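You operate a simulated robot arm through the tools that you are given. There is no shell and no other tool. Be economical: measure what you need, move in short steps, check, and stop when the job is done.

You are at the controls of a simulated robot arm. One attempt, no reset.

TASK
Take the 2 mm steel packer from the top of the wooden crate and leave it on top of the blue bearing box.

It is judged by the outcome, as a careful person would: the job done as asked, and still so three seconds after it is handed in. It fails if anything else is knocked over, pushed out of place, dropped, spilled or broken.

THE ROBOT
A 7-joint arm with a two-finger parallel gripper, fixed in place. Base frame: the origin is at the foot of the arm, x ahead of it, y to its left, z up; the work surface is at about z = 0. Lengths are in cm, angles in rad, forces in N, time in s.
With the tool pointing down near the work surface it reaches from about 22 to 58 cm from the base axis. Its first joint turns from -1.152 to 1.152 rad. Payload 2.5 kg.
The TCP is the grasp point between the finger pads, 2.3 cm short of the fingertips. In the tool frame z runs along the fingers and y along their closing line. Largest opening 9.4 cm; finger width 3.8, thickness 1; the body of the gripper, 5.4 by 9.6 cm, starts 3.9 cm behind the TCP.
Orientation is that of the tool frame in the base frame, as a unit quaternion [x, y, z, w]. With the fingers straight down and closing along the base's y, the tool's x points along the base's -x, its y along +y and its z along -z.

THE INTERFACE
- The arm moves only by the tool servo_tool. Its argument "increments" is a list of rows, each a list of 2 entries, a list of its own where there are three numbers: the shift along the tool's x, y, z in cm, then the turn, a rotation vector about the tool's x, y, z in rad. In form: [[[x, y, z], [rx, ry, rz]], ...]. A call has 1 to 8 rows; each row shifts and turns the commanded pose from where the row before left it, along the tool's axes as they then stand. "fingers" is the gripper command, from -1 (fully open) to 1 (shut), values between in proportion, set as the call begins (left out, the last holds). Each row takes 0.2 s and may step no farther than 5 cm and 0.15 rad from the row before; otherwise, or with a gripper value out of range, the whole call is refused. A pose out of reach is approached as far as the arm can. The call stops where the force on the tool passes 40 N (or 10 N more than at its start, if that is more) or the arm is blocked; 0.2 s more then pass. The fingers move at their own pace (about 10.8 cm/s each) and stop on an object; they squeeze with about 20 N. The grip force told is the motor's: it shows also when the fingers shut on nothing. Time passes only in rows, and 0.2 s behind the last, so rows that do not move let the fingers close. It gives the time, the measured TCP pose, the force on the tool (base axes), the opening and the grip force at its end, in the units of the frame above (readings bear some noise).
- Cameras (640 x 400 px; columns grow to the right, rows downward): "scene" is fixed at [11.9, -40.29, 55.66]; the picture's right is [0.84, -0.54, 0.00], its down [-0.26, -0.41, -0.88] and it looks along [0.47, 0.74, -0.48] (base axes); focal length 318 px, centre (320, 200). "wrist" rides on the gripper at [8.6, 1.6, -7.4] in the tool frame; the picture's right is [-0.18, 0.98, 0.00], its down [-0.58, -0.11, -0.81] and it looks along [-0.79, -0.15, 0.59] (tool axes); focal length 243 px, centre (320, 200). There is no depth. A picture from a camera that has moved, and an enlarged one, comes with that camera's place and axes in the base frame and with its lens.
- snapshot(camera): a new picture of that camera. No time passes.
- zoom(camera, box): a new picture of the part [left, top, right, bottom] of that camera's present view, enlarged. No time passes.
- finish_job(): hands the job in; it is judged then, once.

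Go step by step. Nothing tells you positions but the pictures and the camera data: compare them with the known pose of the tool, close in by small moves and look again before you grip or let go. The budget is 90 turns and 42 pictures, counting those below and the enlarged ones. Unless the task says otherwise, let go and move clear before handing in, and close with one line.

The tools are called after ">>>" by a JSON object that holds its "name" and its "arguments". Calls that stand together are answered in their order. servo_tool: Moves the arm, as the interface text tells. Its arguments: {"type":"object","properties":{"increments":{"type":"array"},"fingers":{"type":"number"}},"required":["increments"]} The other tools are called the same way: snapshot (camera) takes a picture; zoom (camera, box) takes an enlarged picture of a part of a camera's view; finish_job () hands the job in.

At the start:

```text
t: 0.0
position: [38.78, 17.65, 33.33]
tool_rot: [0.001, 1.0, 0.0, 0.0]
ft_force: [0.7, -0.2, 0.5]
gripper_width: 9.4
grasp_force: 0.0
```

scene: 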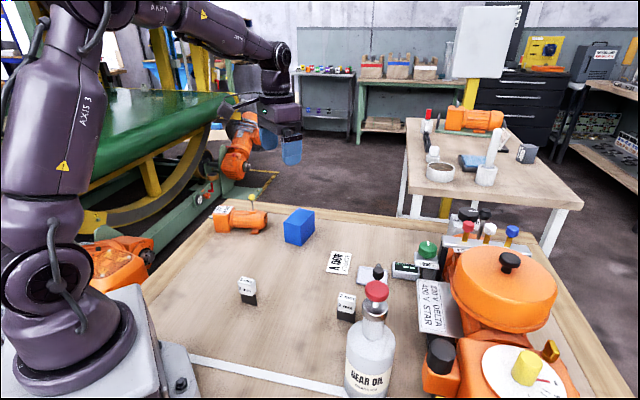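
wrist: 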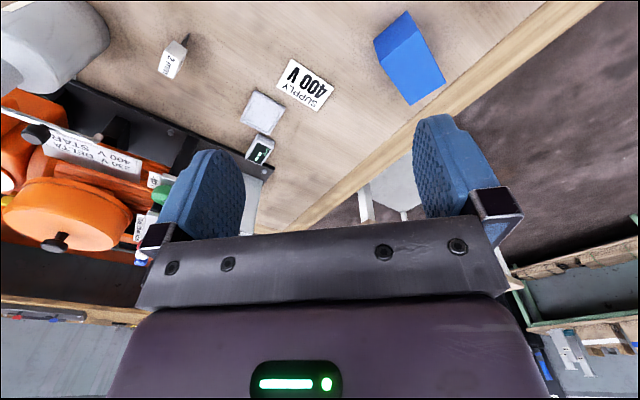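

I see a blue box on the bench and several small labelled blocks; I can't yet make out the crate and packer. I'll zoom in on the bench.

>>> {"name": "zoom", "arguments": {"camera": "scene", "box": [200, 190, 360, 290]}}

>>> {"name": "zoom", "arguments": {"camera": "scene", "box": [310, 220, 470, 340]}}

>>> {"name": "zoom", "arguments": {"camera": "wrist", "box": [120, 0, 460, 210]}}

```text
4.00 times, centred on (280, 240) of scene
camera zoom: at [11.9, -40.29, 55.66], right [0.84, -0.54, 0.0], down [-0.26, -0.41, -0.88], along [0.47, 0.74, -0.48], focal length 1270 px, centre (480, 40)
```

zoom: 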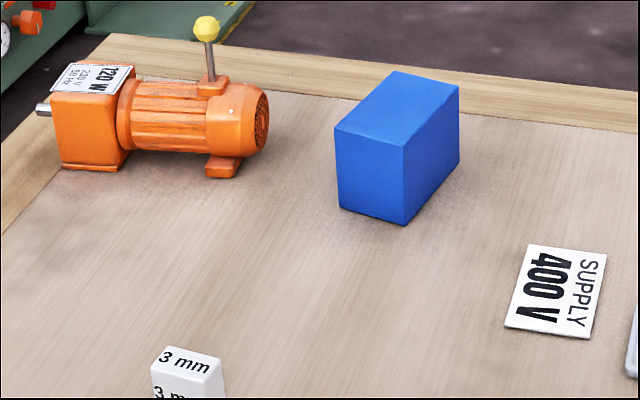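

```text
3.33 times, centred on (390, 280) of scene
camera zoom: at [11.9, -40.29, 55.66], right [0.84, -0.54, 0.0], down [-0.26, -0.41, -0.88], along [0.47, 0.74, -0.48], focal length 1058 px, centre (87, -67)
```

zoom: 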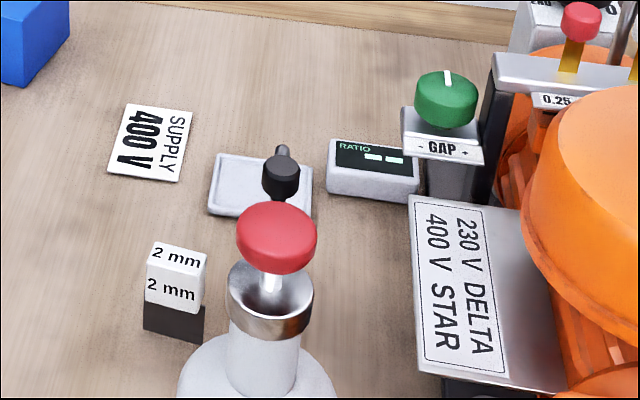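

```text
1.88 times, centred on (290, 105) of wrist
camera zoom: at [30.26, 19.38, 40.84], right [0.18, 0.98, 0.0], down [0.58, -0.11, 0.81], along [0.79, -0.15, -0.59], focal length 457 px, centre (376, 379)
```

zoom: 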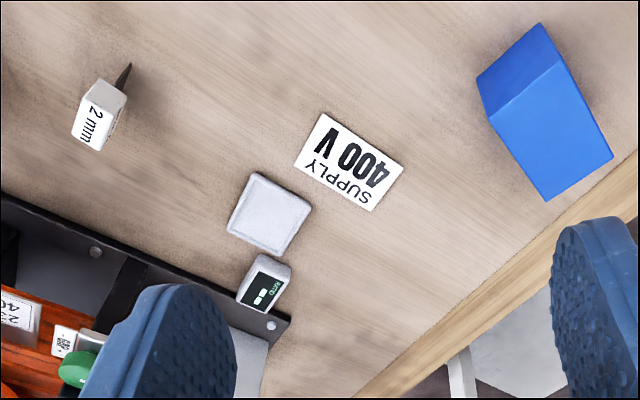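

The 2 mm packer seems to be a white head over a dark foot near (42, -3.5), about 7 cm tall. The blue box is near (49, 29.5), also about 7 cm tall. I don't see a separate crate yet, so I'll move the wrist camera closer and look.

>>> {"name": "servo_tool", "arguments": {"increments": [[[0.8, -3.4, 0.8], [0, 0, 0]], [[0.8, -3.4, 0.8], [0, 0, 0]], [[0.8, -3.4, 0.8], [0, 0, 0]], [[0.8, -3.4, 0.8], [0, 0, 0]], [[0.8, -3.4, 0.8], [0, 0, 0]], [[0.8, -3.4, 0.8], [0, 0, 0]]], "fingers": -1}}

>>> {"name": "snapshot", "arguments": {"camera": "wrist"}}

>>> {"name": "snapshot", "arguments": {"camera": "scene"}}

```text
t: 1.4
position: [33.96, -2.89, 28.47]
tool_rot: [-0.001, 1.0, 0.0, 0.0]
ft_force: [0.3, 1.1, 0.2]
gripper_width: 9.41
grasp_force: 0.2
```

```text
36 pictures are left
camera wrist: at [25.47, -1.28, 35.97], right [0.18, 0.98, 0.0], down [0.58, -0.11, 0.81], along [0.79, -0.15, -0.59], focal length 243 px, centre (320, 200)
```

wrist: 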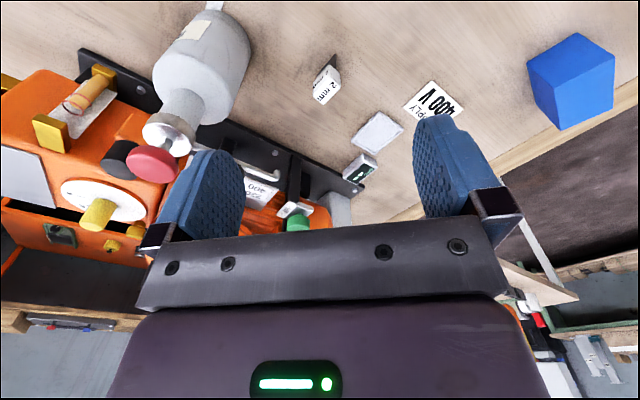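

```text
35 pictures are left
```

scene: 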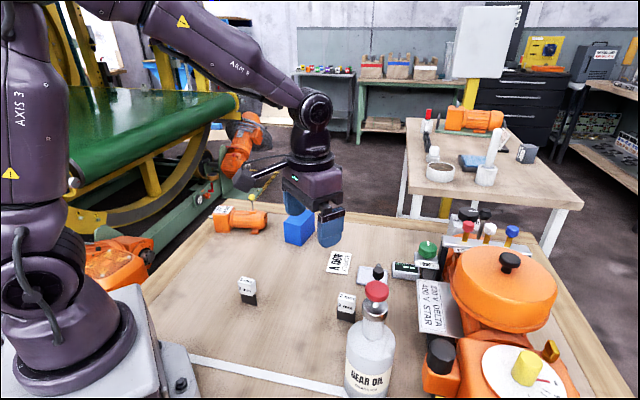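

>>> {"name": "zoom", "arguments": {"camera": "wrist", "box": [270, 30, 390, 105]}}

>>> {"name": "zoom", "arguments": {"camera": "scene", "box": [230, 270, 390, 370]}}

```text
5.33 times, centred on (330, 68) of wrist
camera zoom: at [25.47, -1.28, 35.97], right [0.18, 0.98, 0.0], down [0.58, -0.11, 0.81], along [0.79, -0.15, -0.59], focal length 1294 px, centre (267, 907)
```

zoom: 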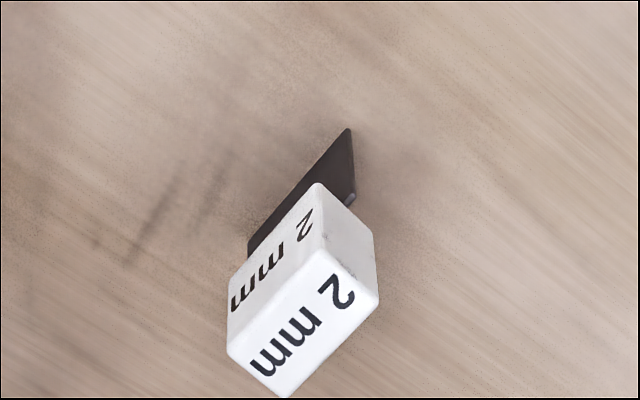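

```text
4.00 times, centred on (310, 320) of scene
camera zoom: at [11.9, -40.28, 55.66], right [0.84, -0.54, 0.0], down [-0.26, -0.41, -0.88], along [0.47, 0.74, -0.48], focal length 1270 px, centre (360, -280)
```

zoom: 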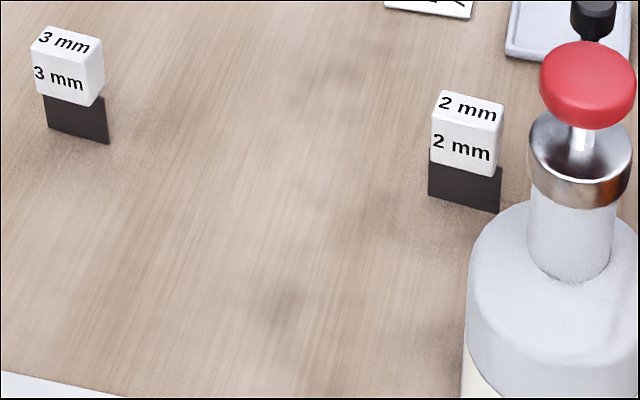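

There is no separate crate, so I take the wooden top it stands on to be the crate. The only 2 mm packer there is a thin steel plate standing on edge at about (41.8, -3.5). Its white head spans z 3.6–6.8, is about 1.8 thick, and the plate normal sits about 39.5° from x. I'll turn the tool to match and move above it.

>>> {"name": "servo_tool", "arguments": {"increments": [[[0, 0, 0], [0, 0, 0.147]], [[0, 0, 0], [0, 0, 0.147]], [[0, 0, 0], [0, 0, 0.147]], [[0, 0, 0], [0, 0, 0.147]], [[0, 0, 0], [0, 0, 0.147]], [[0, 0, 0], [0, 0, 0.147]], [[-2.73, 2.84, 2.9], [0, 0, 0]], [[-2.73, 2.84, 2.9], [0, 0, 0]]], "fingers": -0.4}}

>>> {"name": "snapshot", "arguments": {"camera": "wrist"}}

>>> {"name": "snapshot", "arguments": {"camera": "scene"}}

```text
t: 3.2
position: [41.94, -3.32, 22.82]
tool_rot: [0.426, 0.905, 0.0, 0.0]
ft_force: [0.3, 0.2, -0.1]
gripper_width: 6.59
grasp_force: 0.0
```

```text
32 pictures are left
camera wrist: at [37.83, 4.39, 30.31], right [0.88, 0.48, 0.0], down [0.28, -0.52, 0.81], along [0.39, -0.71, -0.59], focal length 243 px, centre (320, 200)
```

wrist: 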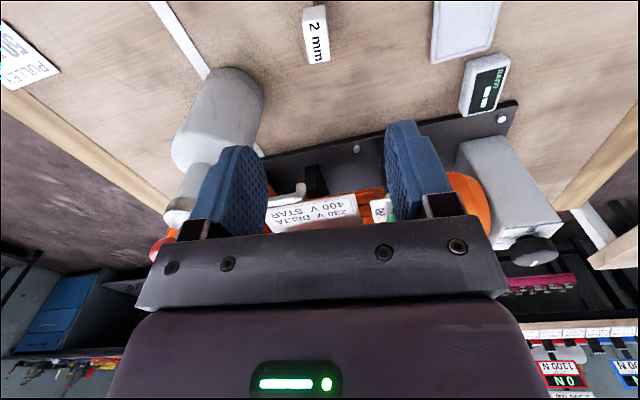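

```text
31 pictures are left
```

scene: 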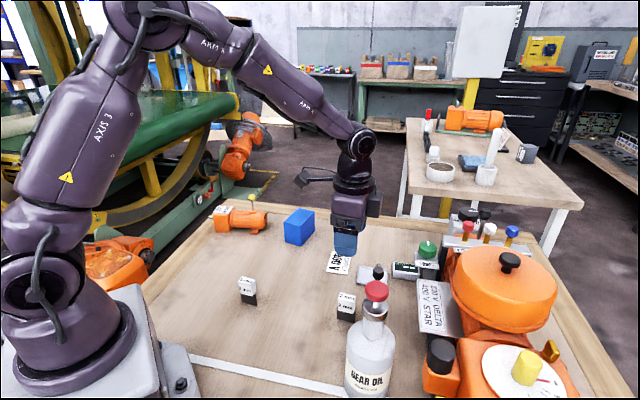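

The packer is almost directly below, just ahead in the wrist view. I'll zoom in to refine its centre and angle.

>>> {"name": "zoom", "arguments": {"camera": "wrist", "box": [270, 0, 366, 72]}}

```text
5.56 times, centred on (318, 36) of wrist
camera zoom: at [37.83, 4.39, 30.31], right [0.88, 0.48, 0.0], down [0.28, -0.52, 0.81], along [0.39, -0.71, -0.59], focal length 1348 px, centre (331, 1111)
```

zoom: 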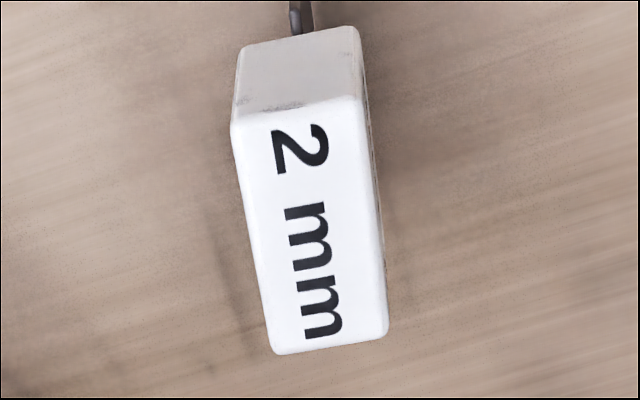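

The head centre is at (42.0, -3.6) with the normal at about 37.5°. I'll correct slightly and descend to just above it.

>>> {"name": "servo_tool", "arguments": {"increments": [[[0, 0, 0], [0, 0, 0.037]], [[-0.24, -0.11, 3.2], [0, 0, 0]], [[0, 0, 3.2], [0, 0, 0]], [[0, 0, 3.2], [0, 0, 0]], [[0, 0, 2.7], [0, 0, 0]], [[0, 0, 0], [0, 0, 0]]]}}

>>> {"name": "snapshot", "arguments": {"camera": "wrist"}}

>>> {"name": "zoom", "arguments": {"camera": "scene", "box": [280, 230, 408, 330]}}

```text
t: 4.6
position: [41.93, -3.43, 10.45]
tool_rot: [0.443, 0.897, 0.0, 0.0]
ft_force: [-0.2, -0.1, 0.6]
gripper_width: 6.57
grasp_force: 0.0
```

```text
29 pictures are left
camera wrist: at [38.06, 4.44, 18.01], right [0.89, 0.45, 0.0], down [0.27, -0.53, 0.81], along [0.36, -0.72, -0.59], focal length 243 px, centre (320, 200)
```

wrist: 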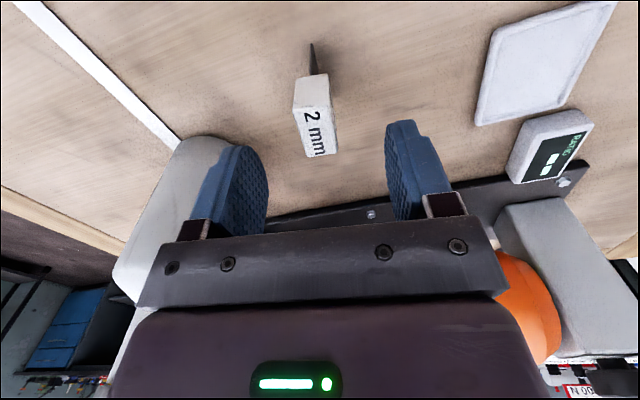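

```text
4.00 times, centred on (344, 280) of scene
camera zoom: at [11.9, -40.29, 55.66], right [0.84, -0.54, 0.0], down [-0.26, -0.41, -0.88], along [0.47, 0.74, -0.48], focal length 1270 px, centre (224, -120)
```

zoom: 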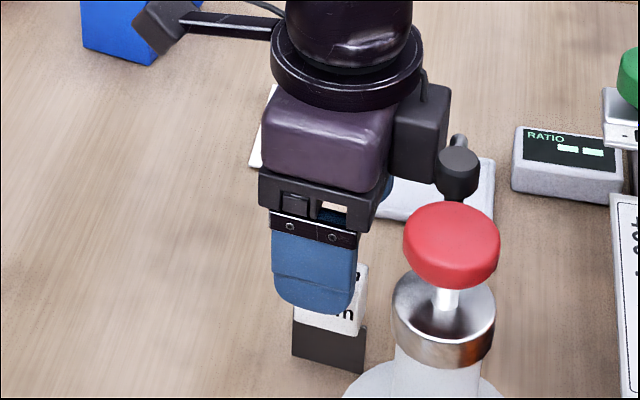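

The packer sits centred between the fingers and there's clear space around them. I'll descend to the head height.

>>> {"name": "servo_tool", "arguments": {"increments": [[[0, 0, 1.8], [0, 0, 0]], [[0, 0, 1.8], [0, 0, 0]], [[0, 0, 1.6], [0, 0, 0]], [[0, 0, 0], [0, 0, 0]]]}}

>>> {"name": "snapshot", "arguments": {"camera": "wrist"}}

```text
t: 5.6
position: [41.82, -3.58, 5.38]
tool_rot: [0.444, 0.896, 0.0, 0.0]
ft_force: [-0.4, 0.7, 0.1]
gripper_width: 6.57
grasp_force: 0.0
```

```text
27 pictures are left
camera wrist: at [37.98, 4.32, 12.95], right [0.89, 0.45, 0.0], down [0.27, -0.53, 0.81], along [0.36, -0.72, -0.59], focal length 243 px, centre (320, 200)
```

wrist: 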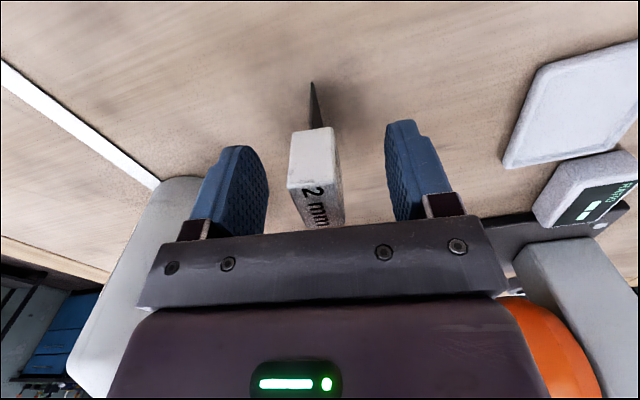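

The fingers straddle the head. I'll close partway first to check centring.

>>> {"name": "servo_tool", "arguments": {"increments": [[[0, 0, 0.15], [0, 0, 0]], [[0, 0, 0], [0, 0, 0]]], "fingers": 0.36}}

>>> {"name": "zoom", "arguments": {"camera": "wrist", "box": [216, 70, 424, 200]}}

```text
t: 6.2
position: [41.88, -3.52, 5.16]
tool_rot: [0.444, 0.896, -0.001, 0.0]
ft_force: [-0.5, 0.9, -0.1]
gripper_width: 3.0
grasp_force: 0.1
```

```text
3.08 times, centred on (320, 135) of wrist
camera zoom: at [38.0, 4.32, 12.74], right [0.89, 0.45, 0.0], down [0.27, -0.53, 0.81], along [0.36, -0.72, -0.59], focal length 746 px, centre (320, 400)
```

zoom: 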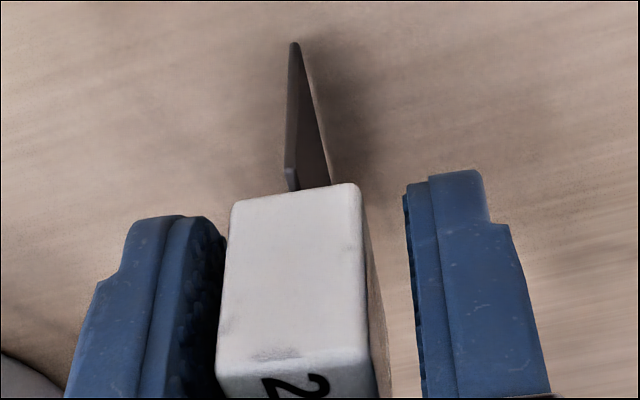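

The left finger is nearly touching and the right one is about 0.8 off. I'll shift 0.38 cm along tool -y to centre.

>>> {"name": "servo_tool", "arguments": {"increments": [[[0, -0.38, 0], [0, 0, 0]], [[0, 0, 0], [0, 0, 0]]]}}

>>> {"name": "zoom", "arguments": {"camera": "wrist", "box": [216, 70, 424, 200]}}

```text
t: 6.8
position: [41.51, -3.71, 5.14]
tool_rot: [0.443, 0.897, 0.0, 0.0]
ft_force: [-0.6, -0.3, -0.5]
gripper_width: 2.99
grasp_force: 0.1
```

```text
3.08 times, centred on (320, 135) of wrist
camera zoom: at [37.69, 4.1, 12.7], right [0.89, 0.45, 0.0], down [0.27, -0.53, 0.81], along [0.36, -0.72, -0.59], focal length 746 px, centre (320, 400)
```

zoom: 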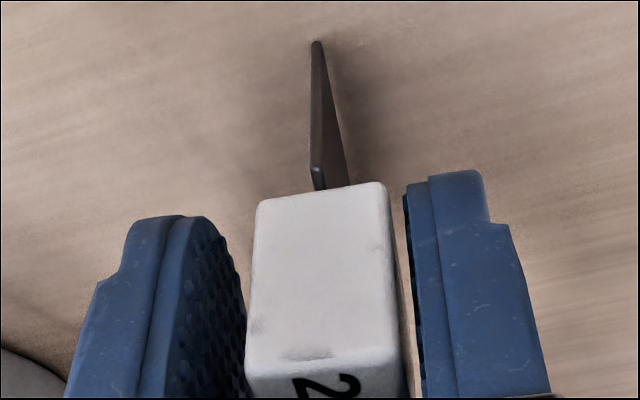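

Comparing the near edges of the pads, the earlier position was the centred one; what I took for a touch was the pad's ribbed inner face seen at an angle. I'll shift back and close.

>>> {"name": "servo_tool", "arguments": {"increments": [[[0, 0.38, 0], [0, 0, 0]], [[0, 0, 0], [0, 0, 0]]], "fingers": 0.46}}

>>> {"name": "zoom", "arguments": {"camera": "wrist", "box": [216, 70, 424, 200]}}

```text
t: 7.4
position: [41.85, -3.62, 5.17]
tool_rot: [0.443, 0.897, 0.001, 0.0]
ft_force: [-0.7, 0.7, 0.0]
gripper_width: 2.5
grasp_force: 0.0
```

```text
3.08 times, centred on (320, 135) of wrist
camera zoom: at [38.03, 4.32, 12.73], right [0.89, 0.45, 0.0], down [0.27, -0.53, 0.81], along [0.36, -0.72, -0.59], focal length 746 px, centre (320, 400)
```

zoom: 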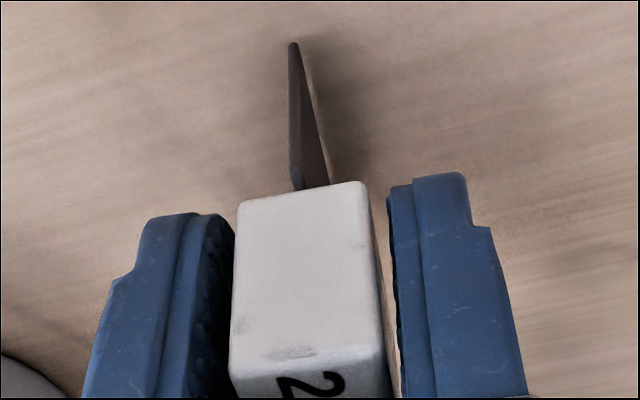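

The head seems to be tilting a hair to the right, so the left finger is touching after all. I'll shift 0.2 cm along tool -y and then close.

>>> {"name": "servo_tool", "arguments": {"increments": [[[0, -0.2, 0], [0, 0, 0]], [[0, 0, 0], [0, 0, 0]]]}}

>>> {"name": "zoom", "arguments": {"camera": "wrist", "box": [216, 70, 424, 200]}}

```text
t: 8.0
position: [41.61, -3.71, 5.09]
tool_rot: [0.443, 0.897, 0.0, -0.001]
ft_force: [-0.5, -0.5, -0.4]
gripper_width: 2.55
grasp_force: 0.0
```

```text
3.08 times, centred on (320, 135) of wrist
camera zoom: at [37.86, 4.2, 12.66], right [0.89, 0.45, 0.0], down [0.27, -0.53, 0.81], along [0.36, -0.72, -0.59], focal length 746 px, centre (320, 400)
```

zoom: 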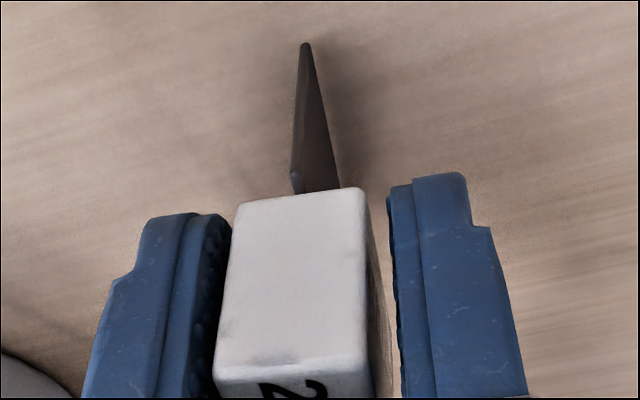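

The packer is leaning slightly on the left pad but is captured between the fingers. Closing will square it up.

>>> {"name": "servo_tool", "arguments": {"increments": [[[0, 0, 0], [0, 0, 0]], [[0, 0, 0], [0, 0, 0]], [[0, 0, 0], [0, 0, 0]]], "fingers": 1}}

>>> {"name": "zoom", "arguments": {"camera": "wrist", "box": [216, 70, 424, 200]}}

```text
t: 8.8
position: [41.86, -3.73, 5.12]
tool_rot: [0.443, 0.897, 0.0, 0.0]
ft_force: [0.0, 0.0, 0.6]
gripper_width: 1.97
grasp_force: 20.3
```

```text
3.08 times, centred on (320, 135) of wrist
camera zoom: at [37.86, 4.2, 12.66], right [0.89, 0.45, 0.0], down [0.27, -0.53, 0.81], along [0.36, -0.72, -0.59], focal length 746 px, centre (320, 400)
```

zoom: 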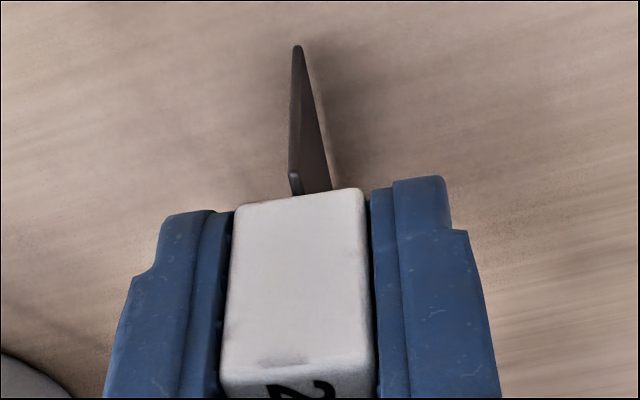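

Gripped, with the opening at 1.97, which matches the head. I'll lift straight up.

>>> {"name": "servo_tool", "arguments": {"increments": [[[0, 0, -2], [0, 0, 0]], [[0, 0, -3.5], [0, 0, 0]], [[0, 0, -3.5], [0, 0, 0]], [[0, 0, -3.5], [0, 0, 0]], [[0, 0, -3.5], [0, 0, 0]]]}}

>>> {"name": "snapshot", "arguments": {"camera": "scene"}}

```text
t: 10.0
position: [41.94, -3.8, 21.24]
tool_rot: [0.443, 0.897, -0.001, 0.0]
ft_force: [-0.5, 0.6, -0.8]
gripper_width: 1.93
grasp_force: 20.5
```

```text
21 pictures are left
```

scene: 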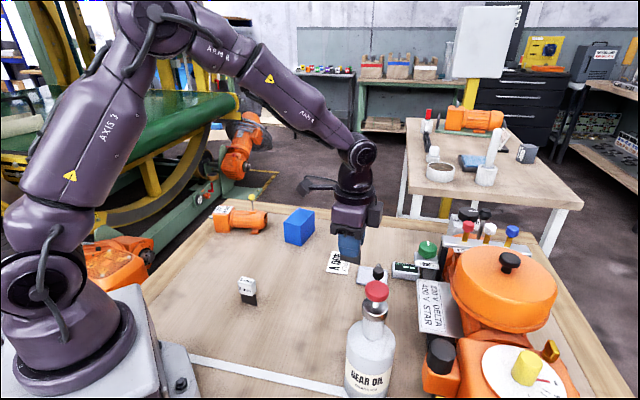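

The packer is up and held. I'll carry it to above the blue box, still high.

>>> {"name": "servo_tool", "arguments": {"increments": [[[3.15, 3.59, -0.2], [0, 0, 0]], [[3.15, 3.59, -0.2], [0, 0, 0]], [[3.15, 3.59, -0.2], [0, 0, 0]], [[3.15, 3.59, -0.2], [0, 0, 0]], [[3.15, 3.59, -0.2], [0, 0, 0]], [[3.15, 3.59, -0.2], [0, 0, 0]], [[3.1, 3.59, -0.2], [0, 0, 0]], [[0, 0, 0], [0, 0, 0]]]}}

>>> {"name": "snapshot", "arguments": {"camera": "wrist"}}

>>> {"name": "zoom", "arguments": {"camera": "scene", "box": [230, 150, 358, 250]}}

```text
t: 11.8
position: [47.96, 29.15, 22.2]
tool_rot: [0.443, 0.896, -0.001, 0.0]
ft_force: [0.4, -0.1, 0.2]
gripper_width: 1.96
grasp_force: 19.8
```

```text
20 pictures are left
camera wrist: at [44.25, 36.91, 29.75], right [0.89, 0.45, 0.0], down [0.27, -0.53, 0.81], along [0.36, -0.72, -0.59], focal length 243 px, centre (320, 200)
```

wrist: 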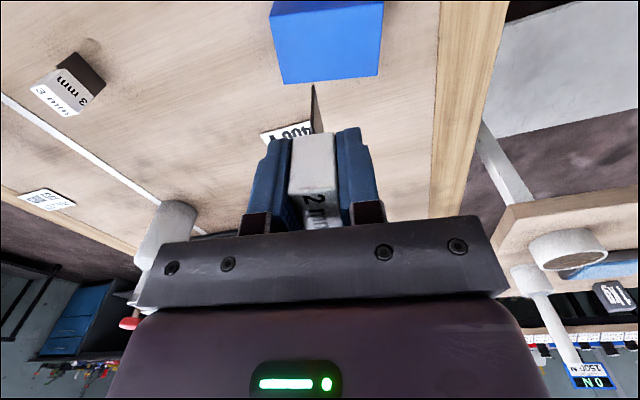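

```text
4.00 times, centred on (294, 200) of scene
camera zoom: at [11.9, -40.28, 55.66], right [0.84, -0.54, 0.0], down [-0.26, -0.41, -0.88], along [0.47, 0.74, -0.48], focal length 1270 px, centre (424, 200)
```

zoom: 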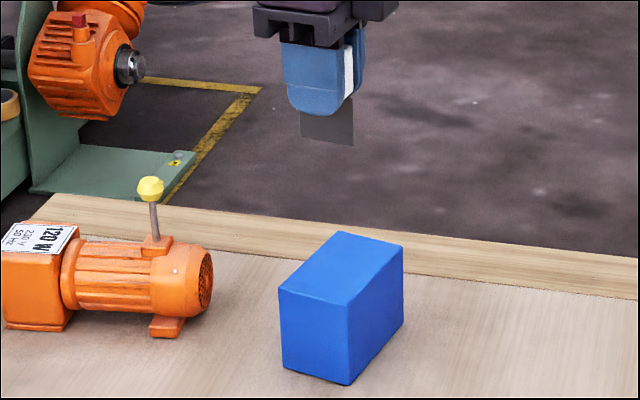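

Box and packer are both in view. I'll zoom the wrist picture on the box to get the corner positions and height.

>>> {"name": "zoom", "arguments": {"camera": "wrist", "box": [250, 0, 410, 100]}}

```text
4.00 times, centred on (330, 50) of wrist
camera zoom: at [44.25, 36.91, 29.75], right [0.89, 0.45, 0.0], down [0.27, -0.53, 0.81], along [0.36, -0.72, -0.59], focal length 970 px, centre (280, 800)
```

zoom: 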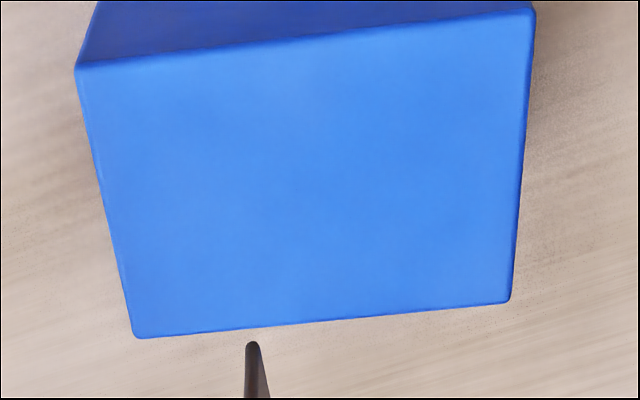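

From both cameras, the box top is at z ≈ 7.1, centred at about (48.9, 29.1), with its long side at 32.5° and measuring 8.8 × 5.5. I'll align and descend to about 1 cm above touchdown.

>>> {"name": "servo_tool", "arguments": {"increments": [[[0, 0, 0], [0, 0, 0.0855]], [[-0.51, 0.43, 2], [0, 0, 0]], [[0, 0, 2.5], [0, 0, 0]], [[0, 0, 2.5], [0, 0, 0]], [[0, 0, 1.7], [0, 0, 0]], [[0, 0, 0], [0, 0, 0]]]}}

>>> {"name": "zoom", "arguments": {"camera": "scene", "box": [246, 180, 342, 255]}}

>>> {"name": "snapshot", "arguments": {"camera": "wrist"}}

```text
t: 13.2
position: [48.99, 28.83, 13.73]
tool_rot: [0.481, 0.877, -0.001, 0.001]
ft_force: [0.3, 0.3, -0.6]
gripper_width: 1.98
grasp_force: 19.4
```

```text
5.33 times, centred on (294, 218) of scene
camera zoom: at [11.9, -40.29, 55.66], right [0.84, -0.54, 0.0], down [-0.26, -0.41, -0.88], along [0.47, 0.74, -0.48], focal length 1693 px, centre (459, 107)
```

zoom: 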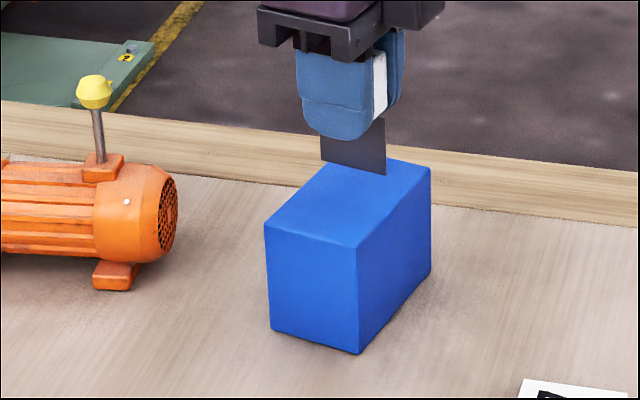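

```text
16 pictures are left
camera wrist: at [45.91, 36.96, 21.29], right [0.93, 0.37, 0.0], down [0.22, -0.55, 0.81], along [0.3, -0.75, -0.59], focal length 243 px, centre (320, 200)
```

wrist: 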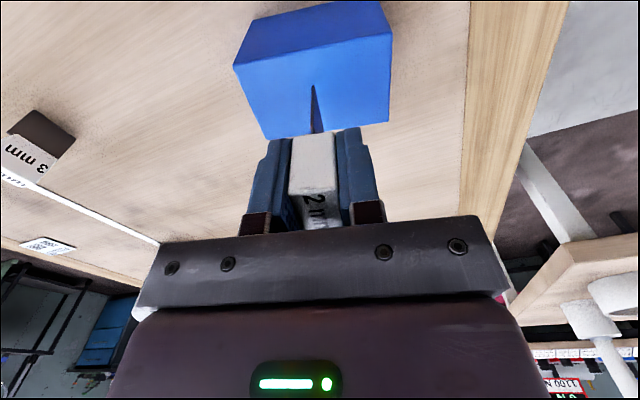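

The plate is over the middle of the box top. I'll lower it gently.

>>> {"name": "servo_tool", "arguments": {"increments": [[[0, 0, 0.5], [0, 0, 0]], [[0, 0, 0.4], [0, 0, 0]], [[0, 0, 0.2], [0, 0, 0]], [[0, 0, 0], [0, 0, 0]]]}}

>>> {"name": "zoom", "arguments": {"camera": "scene", "box": [262, 190, 326, 240]}}

```text
t: 14.2
position: [49.04, 28.86, 12.78]
tool_rot: [0.481, 0.877, 0.0, -0.001]
ft_force: [0.8, 0.6, -1.3]
gripper_width: 1.96
grasp_force: 20.2
```

```text
8.00 times, centred on (294, 215) of scene
camera zoom: at [11.9, -40.29, 55.66], right [0.84, -0.54, 0.0], down [-0.26, -0.41, -0.88], along [0.47, 0.74, -0.48], focal length 2540 px, centre (528, 80)
```

zoom: 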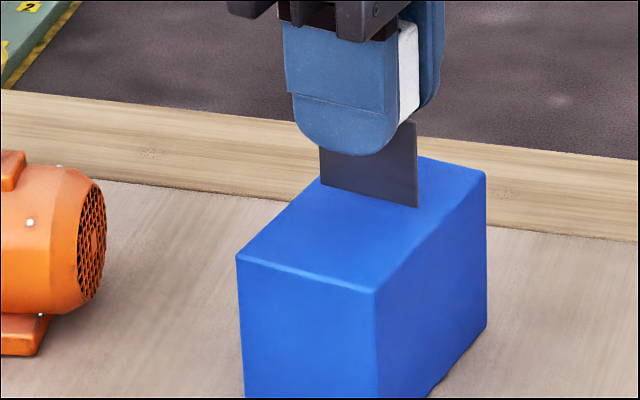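

>>> {"name": "servo_tool", "arguments": {"increments": [[[0, 0, 0.15], [0, 0, 0]], [[0, 0, 0.15], [0, 0, 0]], [[0, 0, 0], [0, 0, 0]]]}}

```text
t: 15.0
position: [49.09, 28.93, 12.38]
tool_rot: [0.481, 0.877, 0.0, 0.0]
ft_force: [0.6, -0.4, -0.9]
gripper_width: 1.98
grasp_force: 19.9
```

>>> {"name": "servo_tool", "arguments": {"increments": [[[0, 0, 0.1], [0, 0, 0]], [[0, 0, 0.1], [0, 0, 0]], [[0, 0, 0], [0, 0, 0]]]}}

>>> {"name": "zoom", "arguments": {"camera": "scene", "box": [270, 195, 318, 230]}}

```text
t: 15.8
position: [48.96, 28.93, 12.2]
tool_rot: [0.481, 0.876, 0.0, 0.0]
ft_force: [-0.4, -0.5, -1.0]
gripper_width: 1.98
grasp_force: 19.9
```

```text
11.43 times, centred on (294, 212) of scene
camera zoom: at [11.9, -40.29, 55.66], right [0.84, -0.54, 0.0], down [-0.26, -0.41, -0.88], along [0.47, 0.74, -0.48], focal length 3628 px, centre (617, 57)
```

zoom: 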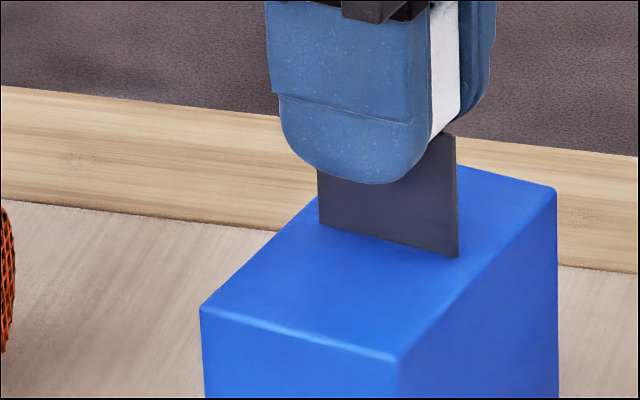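

No contact yet. I'll keep lowering in small steps.

>>> {"name": "servo_tool", "arguments": {"increments": [[[0, 0, 0.08], [0, 0, 0]], [[0, 0, 0.08], [0, 0, 0]], [[0, 0, 0], [0, 0, 0]]]}}

```text
t: 16.6
position: [48.98, 28.86, 12.14]
tool_rot: [0.481, 0.877, 0.001, 0.0]
ft_force: [-3.5, -1.4, 9.2]
gripper_width: 1.97
grasp_force: 20.0
```

Contact, at 9 N upward. I'll ease off slightly until it's just touching.

>>> {"name": "servo_tool", "arguments": {"increments": [[[0, 0, -0.06], [0, 0, 0]], [[0, 0, 0], [0, 0, 0]]]}}

>>> {"name": "zoom", "arguments": {"camera": "scene", "box": [270, 195, 318, 230]}}

```text
t: 17.2
position: [48.89, 28.82, 12.11]
tool_rot: [0.481, 0.877, 0.002, 0.0]
ft_force: [2.4, 0.6, 5.2]
gripper_width: 1.97
grasp_force: 20.4
```

```text
11.43 times, centred on (294, 212) of scene
camera zoom: at [11.89, -40.29, 55.66], right [0.84, -0.54, 0.0], down [-0.26, -0.41, -0.88], along [0.47, 0.74, -0.48], focal length 3628 px, centre (617, 57)
```

zoom: 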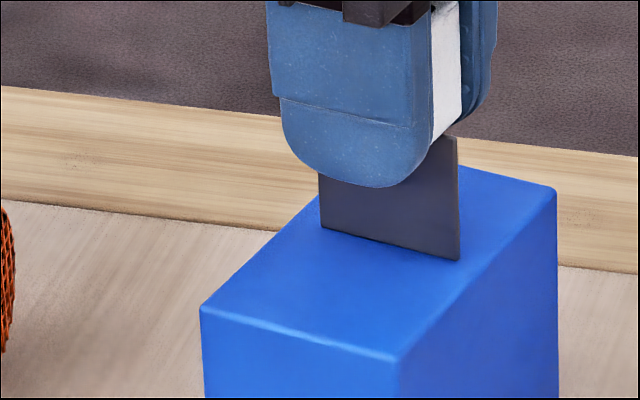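

The plate is resting on the box top. I'll ease a touch more and open just a few millimetres, so the pads would still catch it if it leaned.

>>> {"name": "servo_tool", "arguments": {"increments": [[[0, 0, -0.03], [0, 0, 0]], [[0, 0, 0], [0, 0, 0]]]}}

>>> {"name": "servo_tool", "arguments": {"increments": [[[0, 0, 0], [0, 0, 0]], [[0, 0, 0], [0, 0, 0]], [[0, 0, 0], [0, 0, 0]]], "fingers": 0.49}}

>>> {"name": "zoom", "arguments": {"camera": "wrist", "box": [216, 70, 424, 200]}}

>>> {"name": "zoom", "arguments": {"camera": "scene", "box": [270, 195, 318, 230]}}

```text
t: 17.8
position: [48.93, 28.87, 12.16]
tool_rot: [0.481, 0.877, 0.001, -0.001]
ft_force: [0.2, -2.7, 5.8]
gripper_width: 1.98
grasp_force: 20.4
```

```text
t: 18.6
position: [48.98, 28.93, 12.02]
tool_rot: [0.481, 0.877, 0.0, 0.0]
ft_force: [-0.5, -0.1, 0.4]
gripper_width: 2.4
grasp_force: 0.0
```

```text
3.08 times, centred on (320, 135) of wrist
camera zoom: at [45.84, 37.16, 19.61], right [0.93, 0.37, 0.0], down [0.22, -0.55, 0.81], along [0.3, -0.75, -0.59], focal length 746 px, centre (320, 400)
```

zoom: 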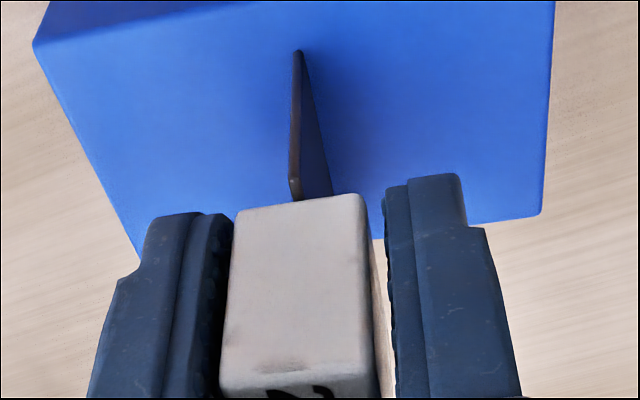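

```text
11.43 times, centred on (294, 212) of scene
camera zoom: at [11.9, -40.29, 55.66], right [0.84, -0.54, 0.0], down [-0.26, -0.41, -0.88], along [0.47, 0.74, -0.48], focal length 3628 px, centre (617, 57)
```

zoom: 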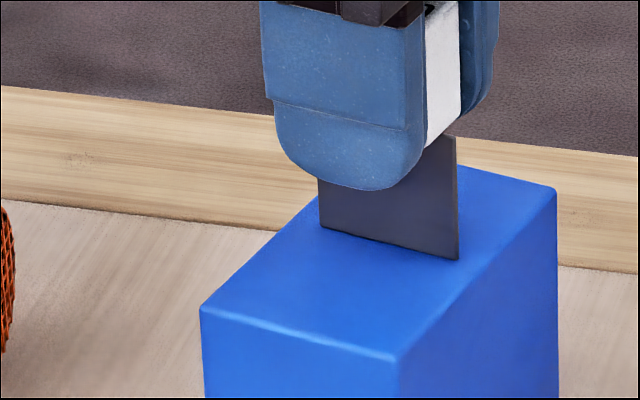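

It's standing upright with both pads off it. I'll open further and check it stays.

>>> {"name": "servo_tool", "arguments": {"increments": [[[0, 0, 0], [0, 0, 0]], [[0, 0, 0], [0, 0, 0]], [[0, 0, 0], [0, 0, 0]], [[0, 0, 0], [0, 0, 0]]], "fingers": 0.3}}

>>> {"name": "zoom", "arguments": {"camera": "wrist", "box": [216, 70, 424, 200]}}

```text
t: 19.6
position: [48.99, 28.87, 12.06]
tool_rot: [0.481, 0.877, 0.0, 0.0]
ft_force: [0.4, -0.6, 0.1]
gripper_width: 3.28
grasp_force: 0.0
```

```text
3.08 times, centred on (320, 135) of wrist
camera zoom: at [45.84, 37.16, 19.62], right [0.93, 0.37, 0.0], down [0.22, -0.55, 0.81], along [0.3, -0.75, -0.59], focal length 746 px, centre (320, 400)
```

zoom: 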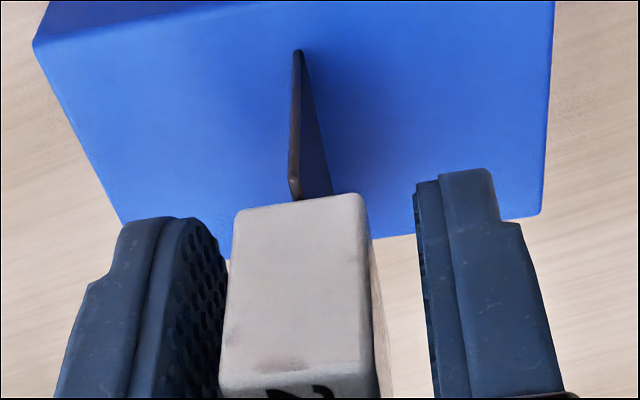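

The packer stands freely and hasn't moved. I'll open wider and retreat straight up.

>>> {"name": "servo_tool", "arguments": {"increments": [[[0, 0, 0], [0, 0, 0]], [[0, 0, 0], [0, 0, 0]], [[0, 0, -1], [0, 0, 0]], [[0, 0, -2], [0, 0, 0]], [[0, 0, -3], [0, 0, 0]], [[0, 0, -3], [0, 0, 0]], [[0, 0, -3], [0, 0, 0]]], "fingers": -0.3}}

>>> {"name": "snapshot", "arguments": {"camera": "scene"}}

>>> {"name": "zoom", "arguments": {"camera": "scene", "box": [246, 170, 342, 245]}}

```text
t: 21.2
position: [48.93, 28.98, 24.25]
tool_rot: [0.481, 0.877, 0.0, 0.0]
ft_force: [0.5, -0.2, -0.1]
gripper_width: 6.11
grasp_force: 0.0
```

```text
9 pictures are left
```

scene: 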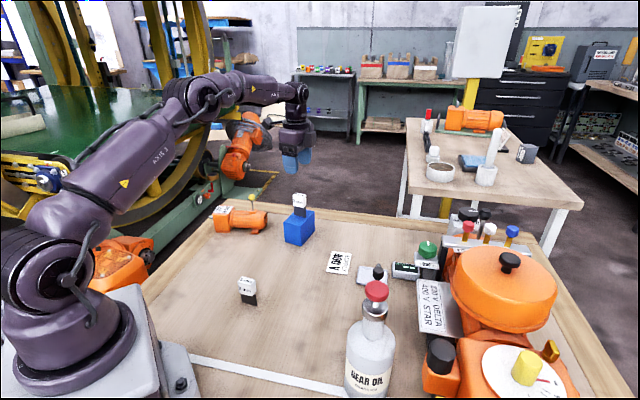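

```text
5.33 times, centred on (294, 208) of scene
camera zoom: at [11.9, -40.29, 55.66], right [0.84, -0.54, 0.0], down [-0.26, -0.41, -0.88], along [0.47, 0.74, -0.48], focal length 1693 px, centre (459, 160)
```

zoom: 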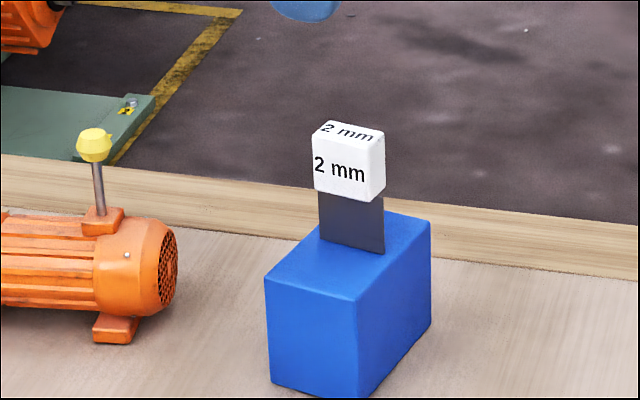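

The packer stands upright on the blue box, the arm is clear and nothing else has moved. I'm handing the job in.

>>> {"name": "finish_job", "arguments": {}}

```text
The job is handed in.
```

The 2 mm packer is standing upright on top of the blue box, released, with the arm clear above it. I saw no separate crate, so I took the wooden top it stood on to be the crate.
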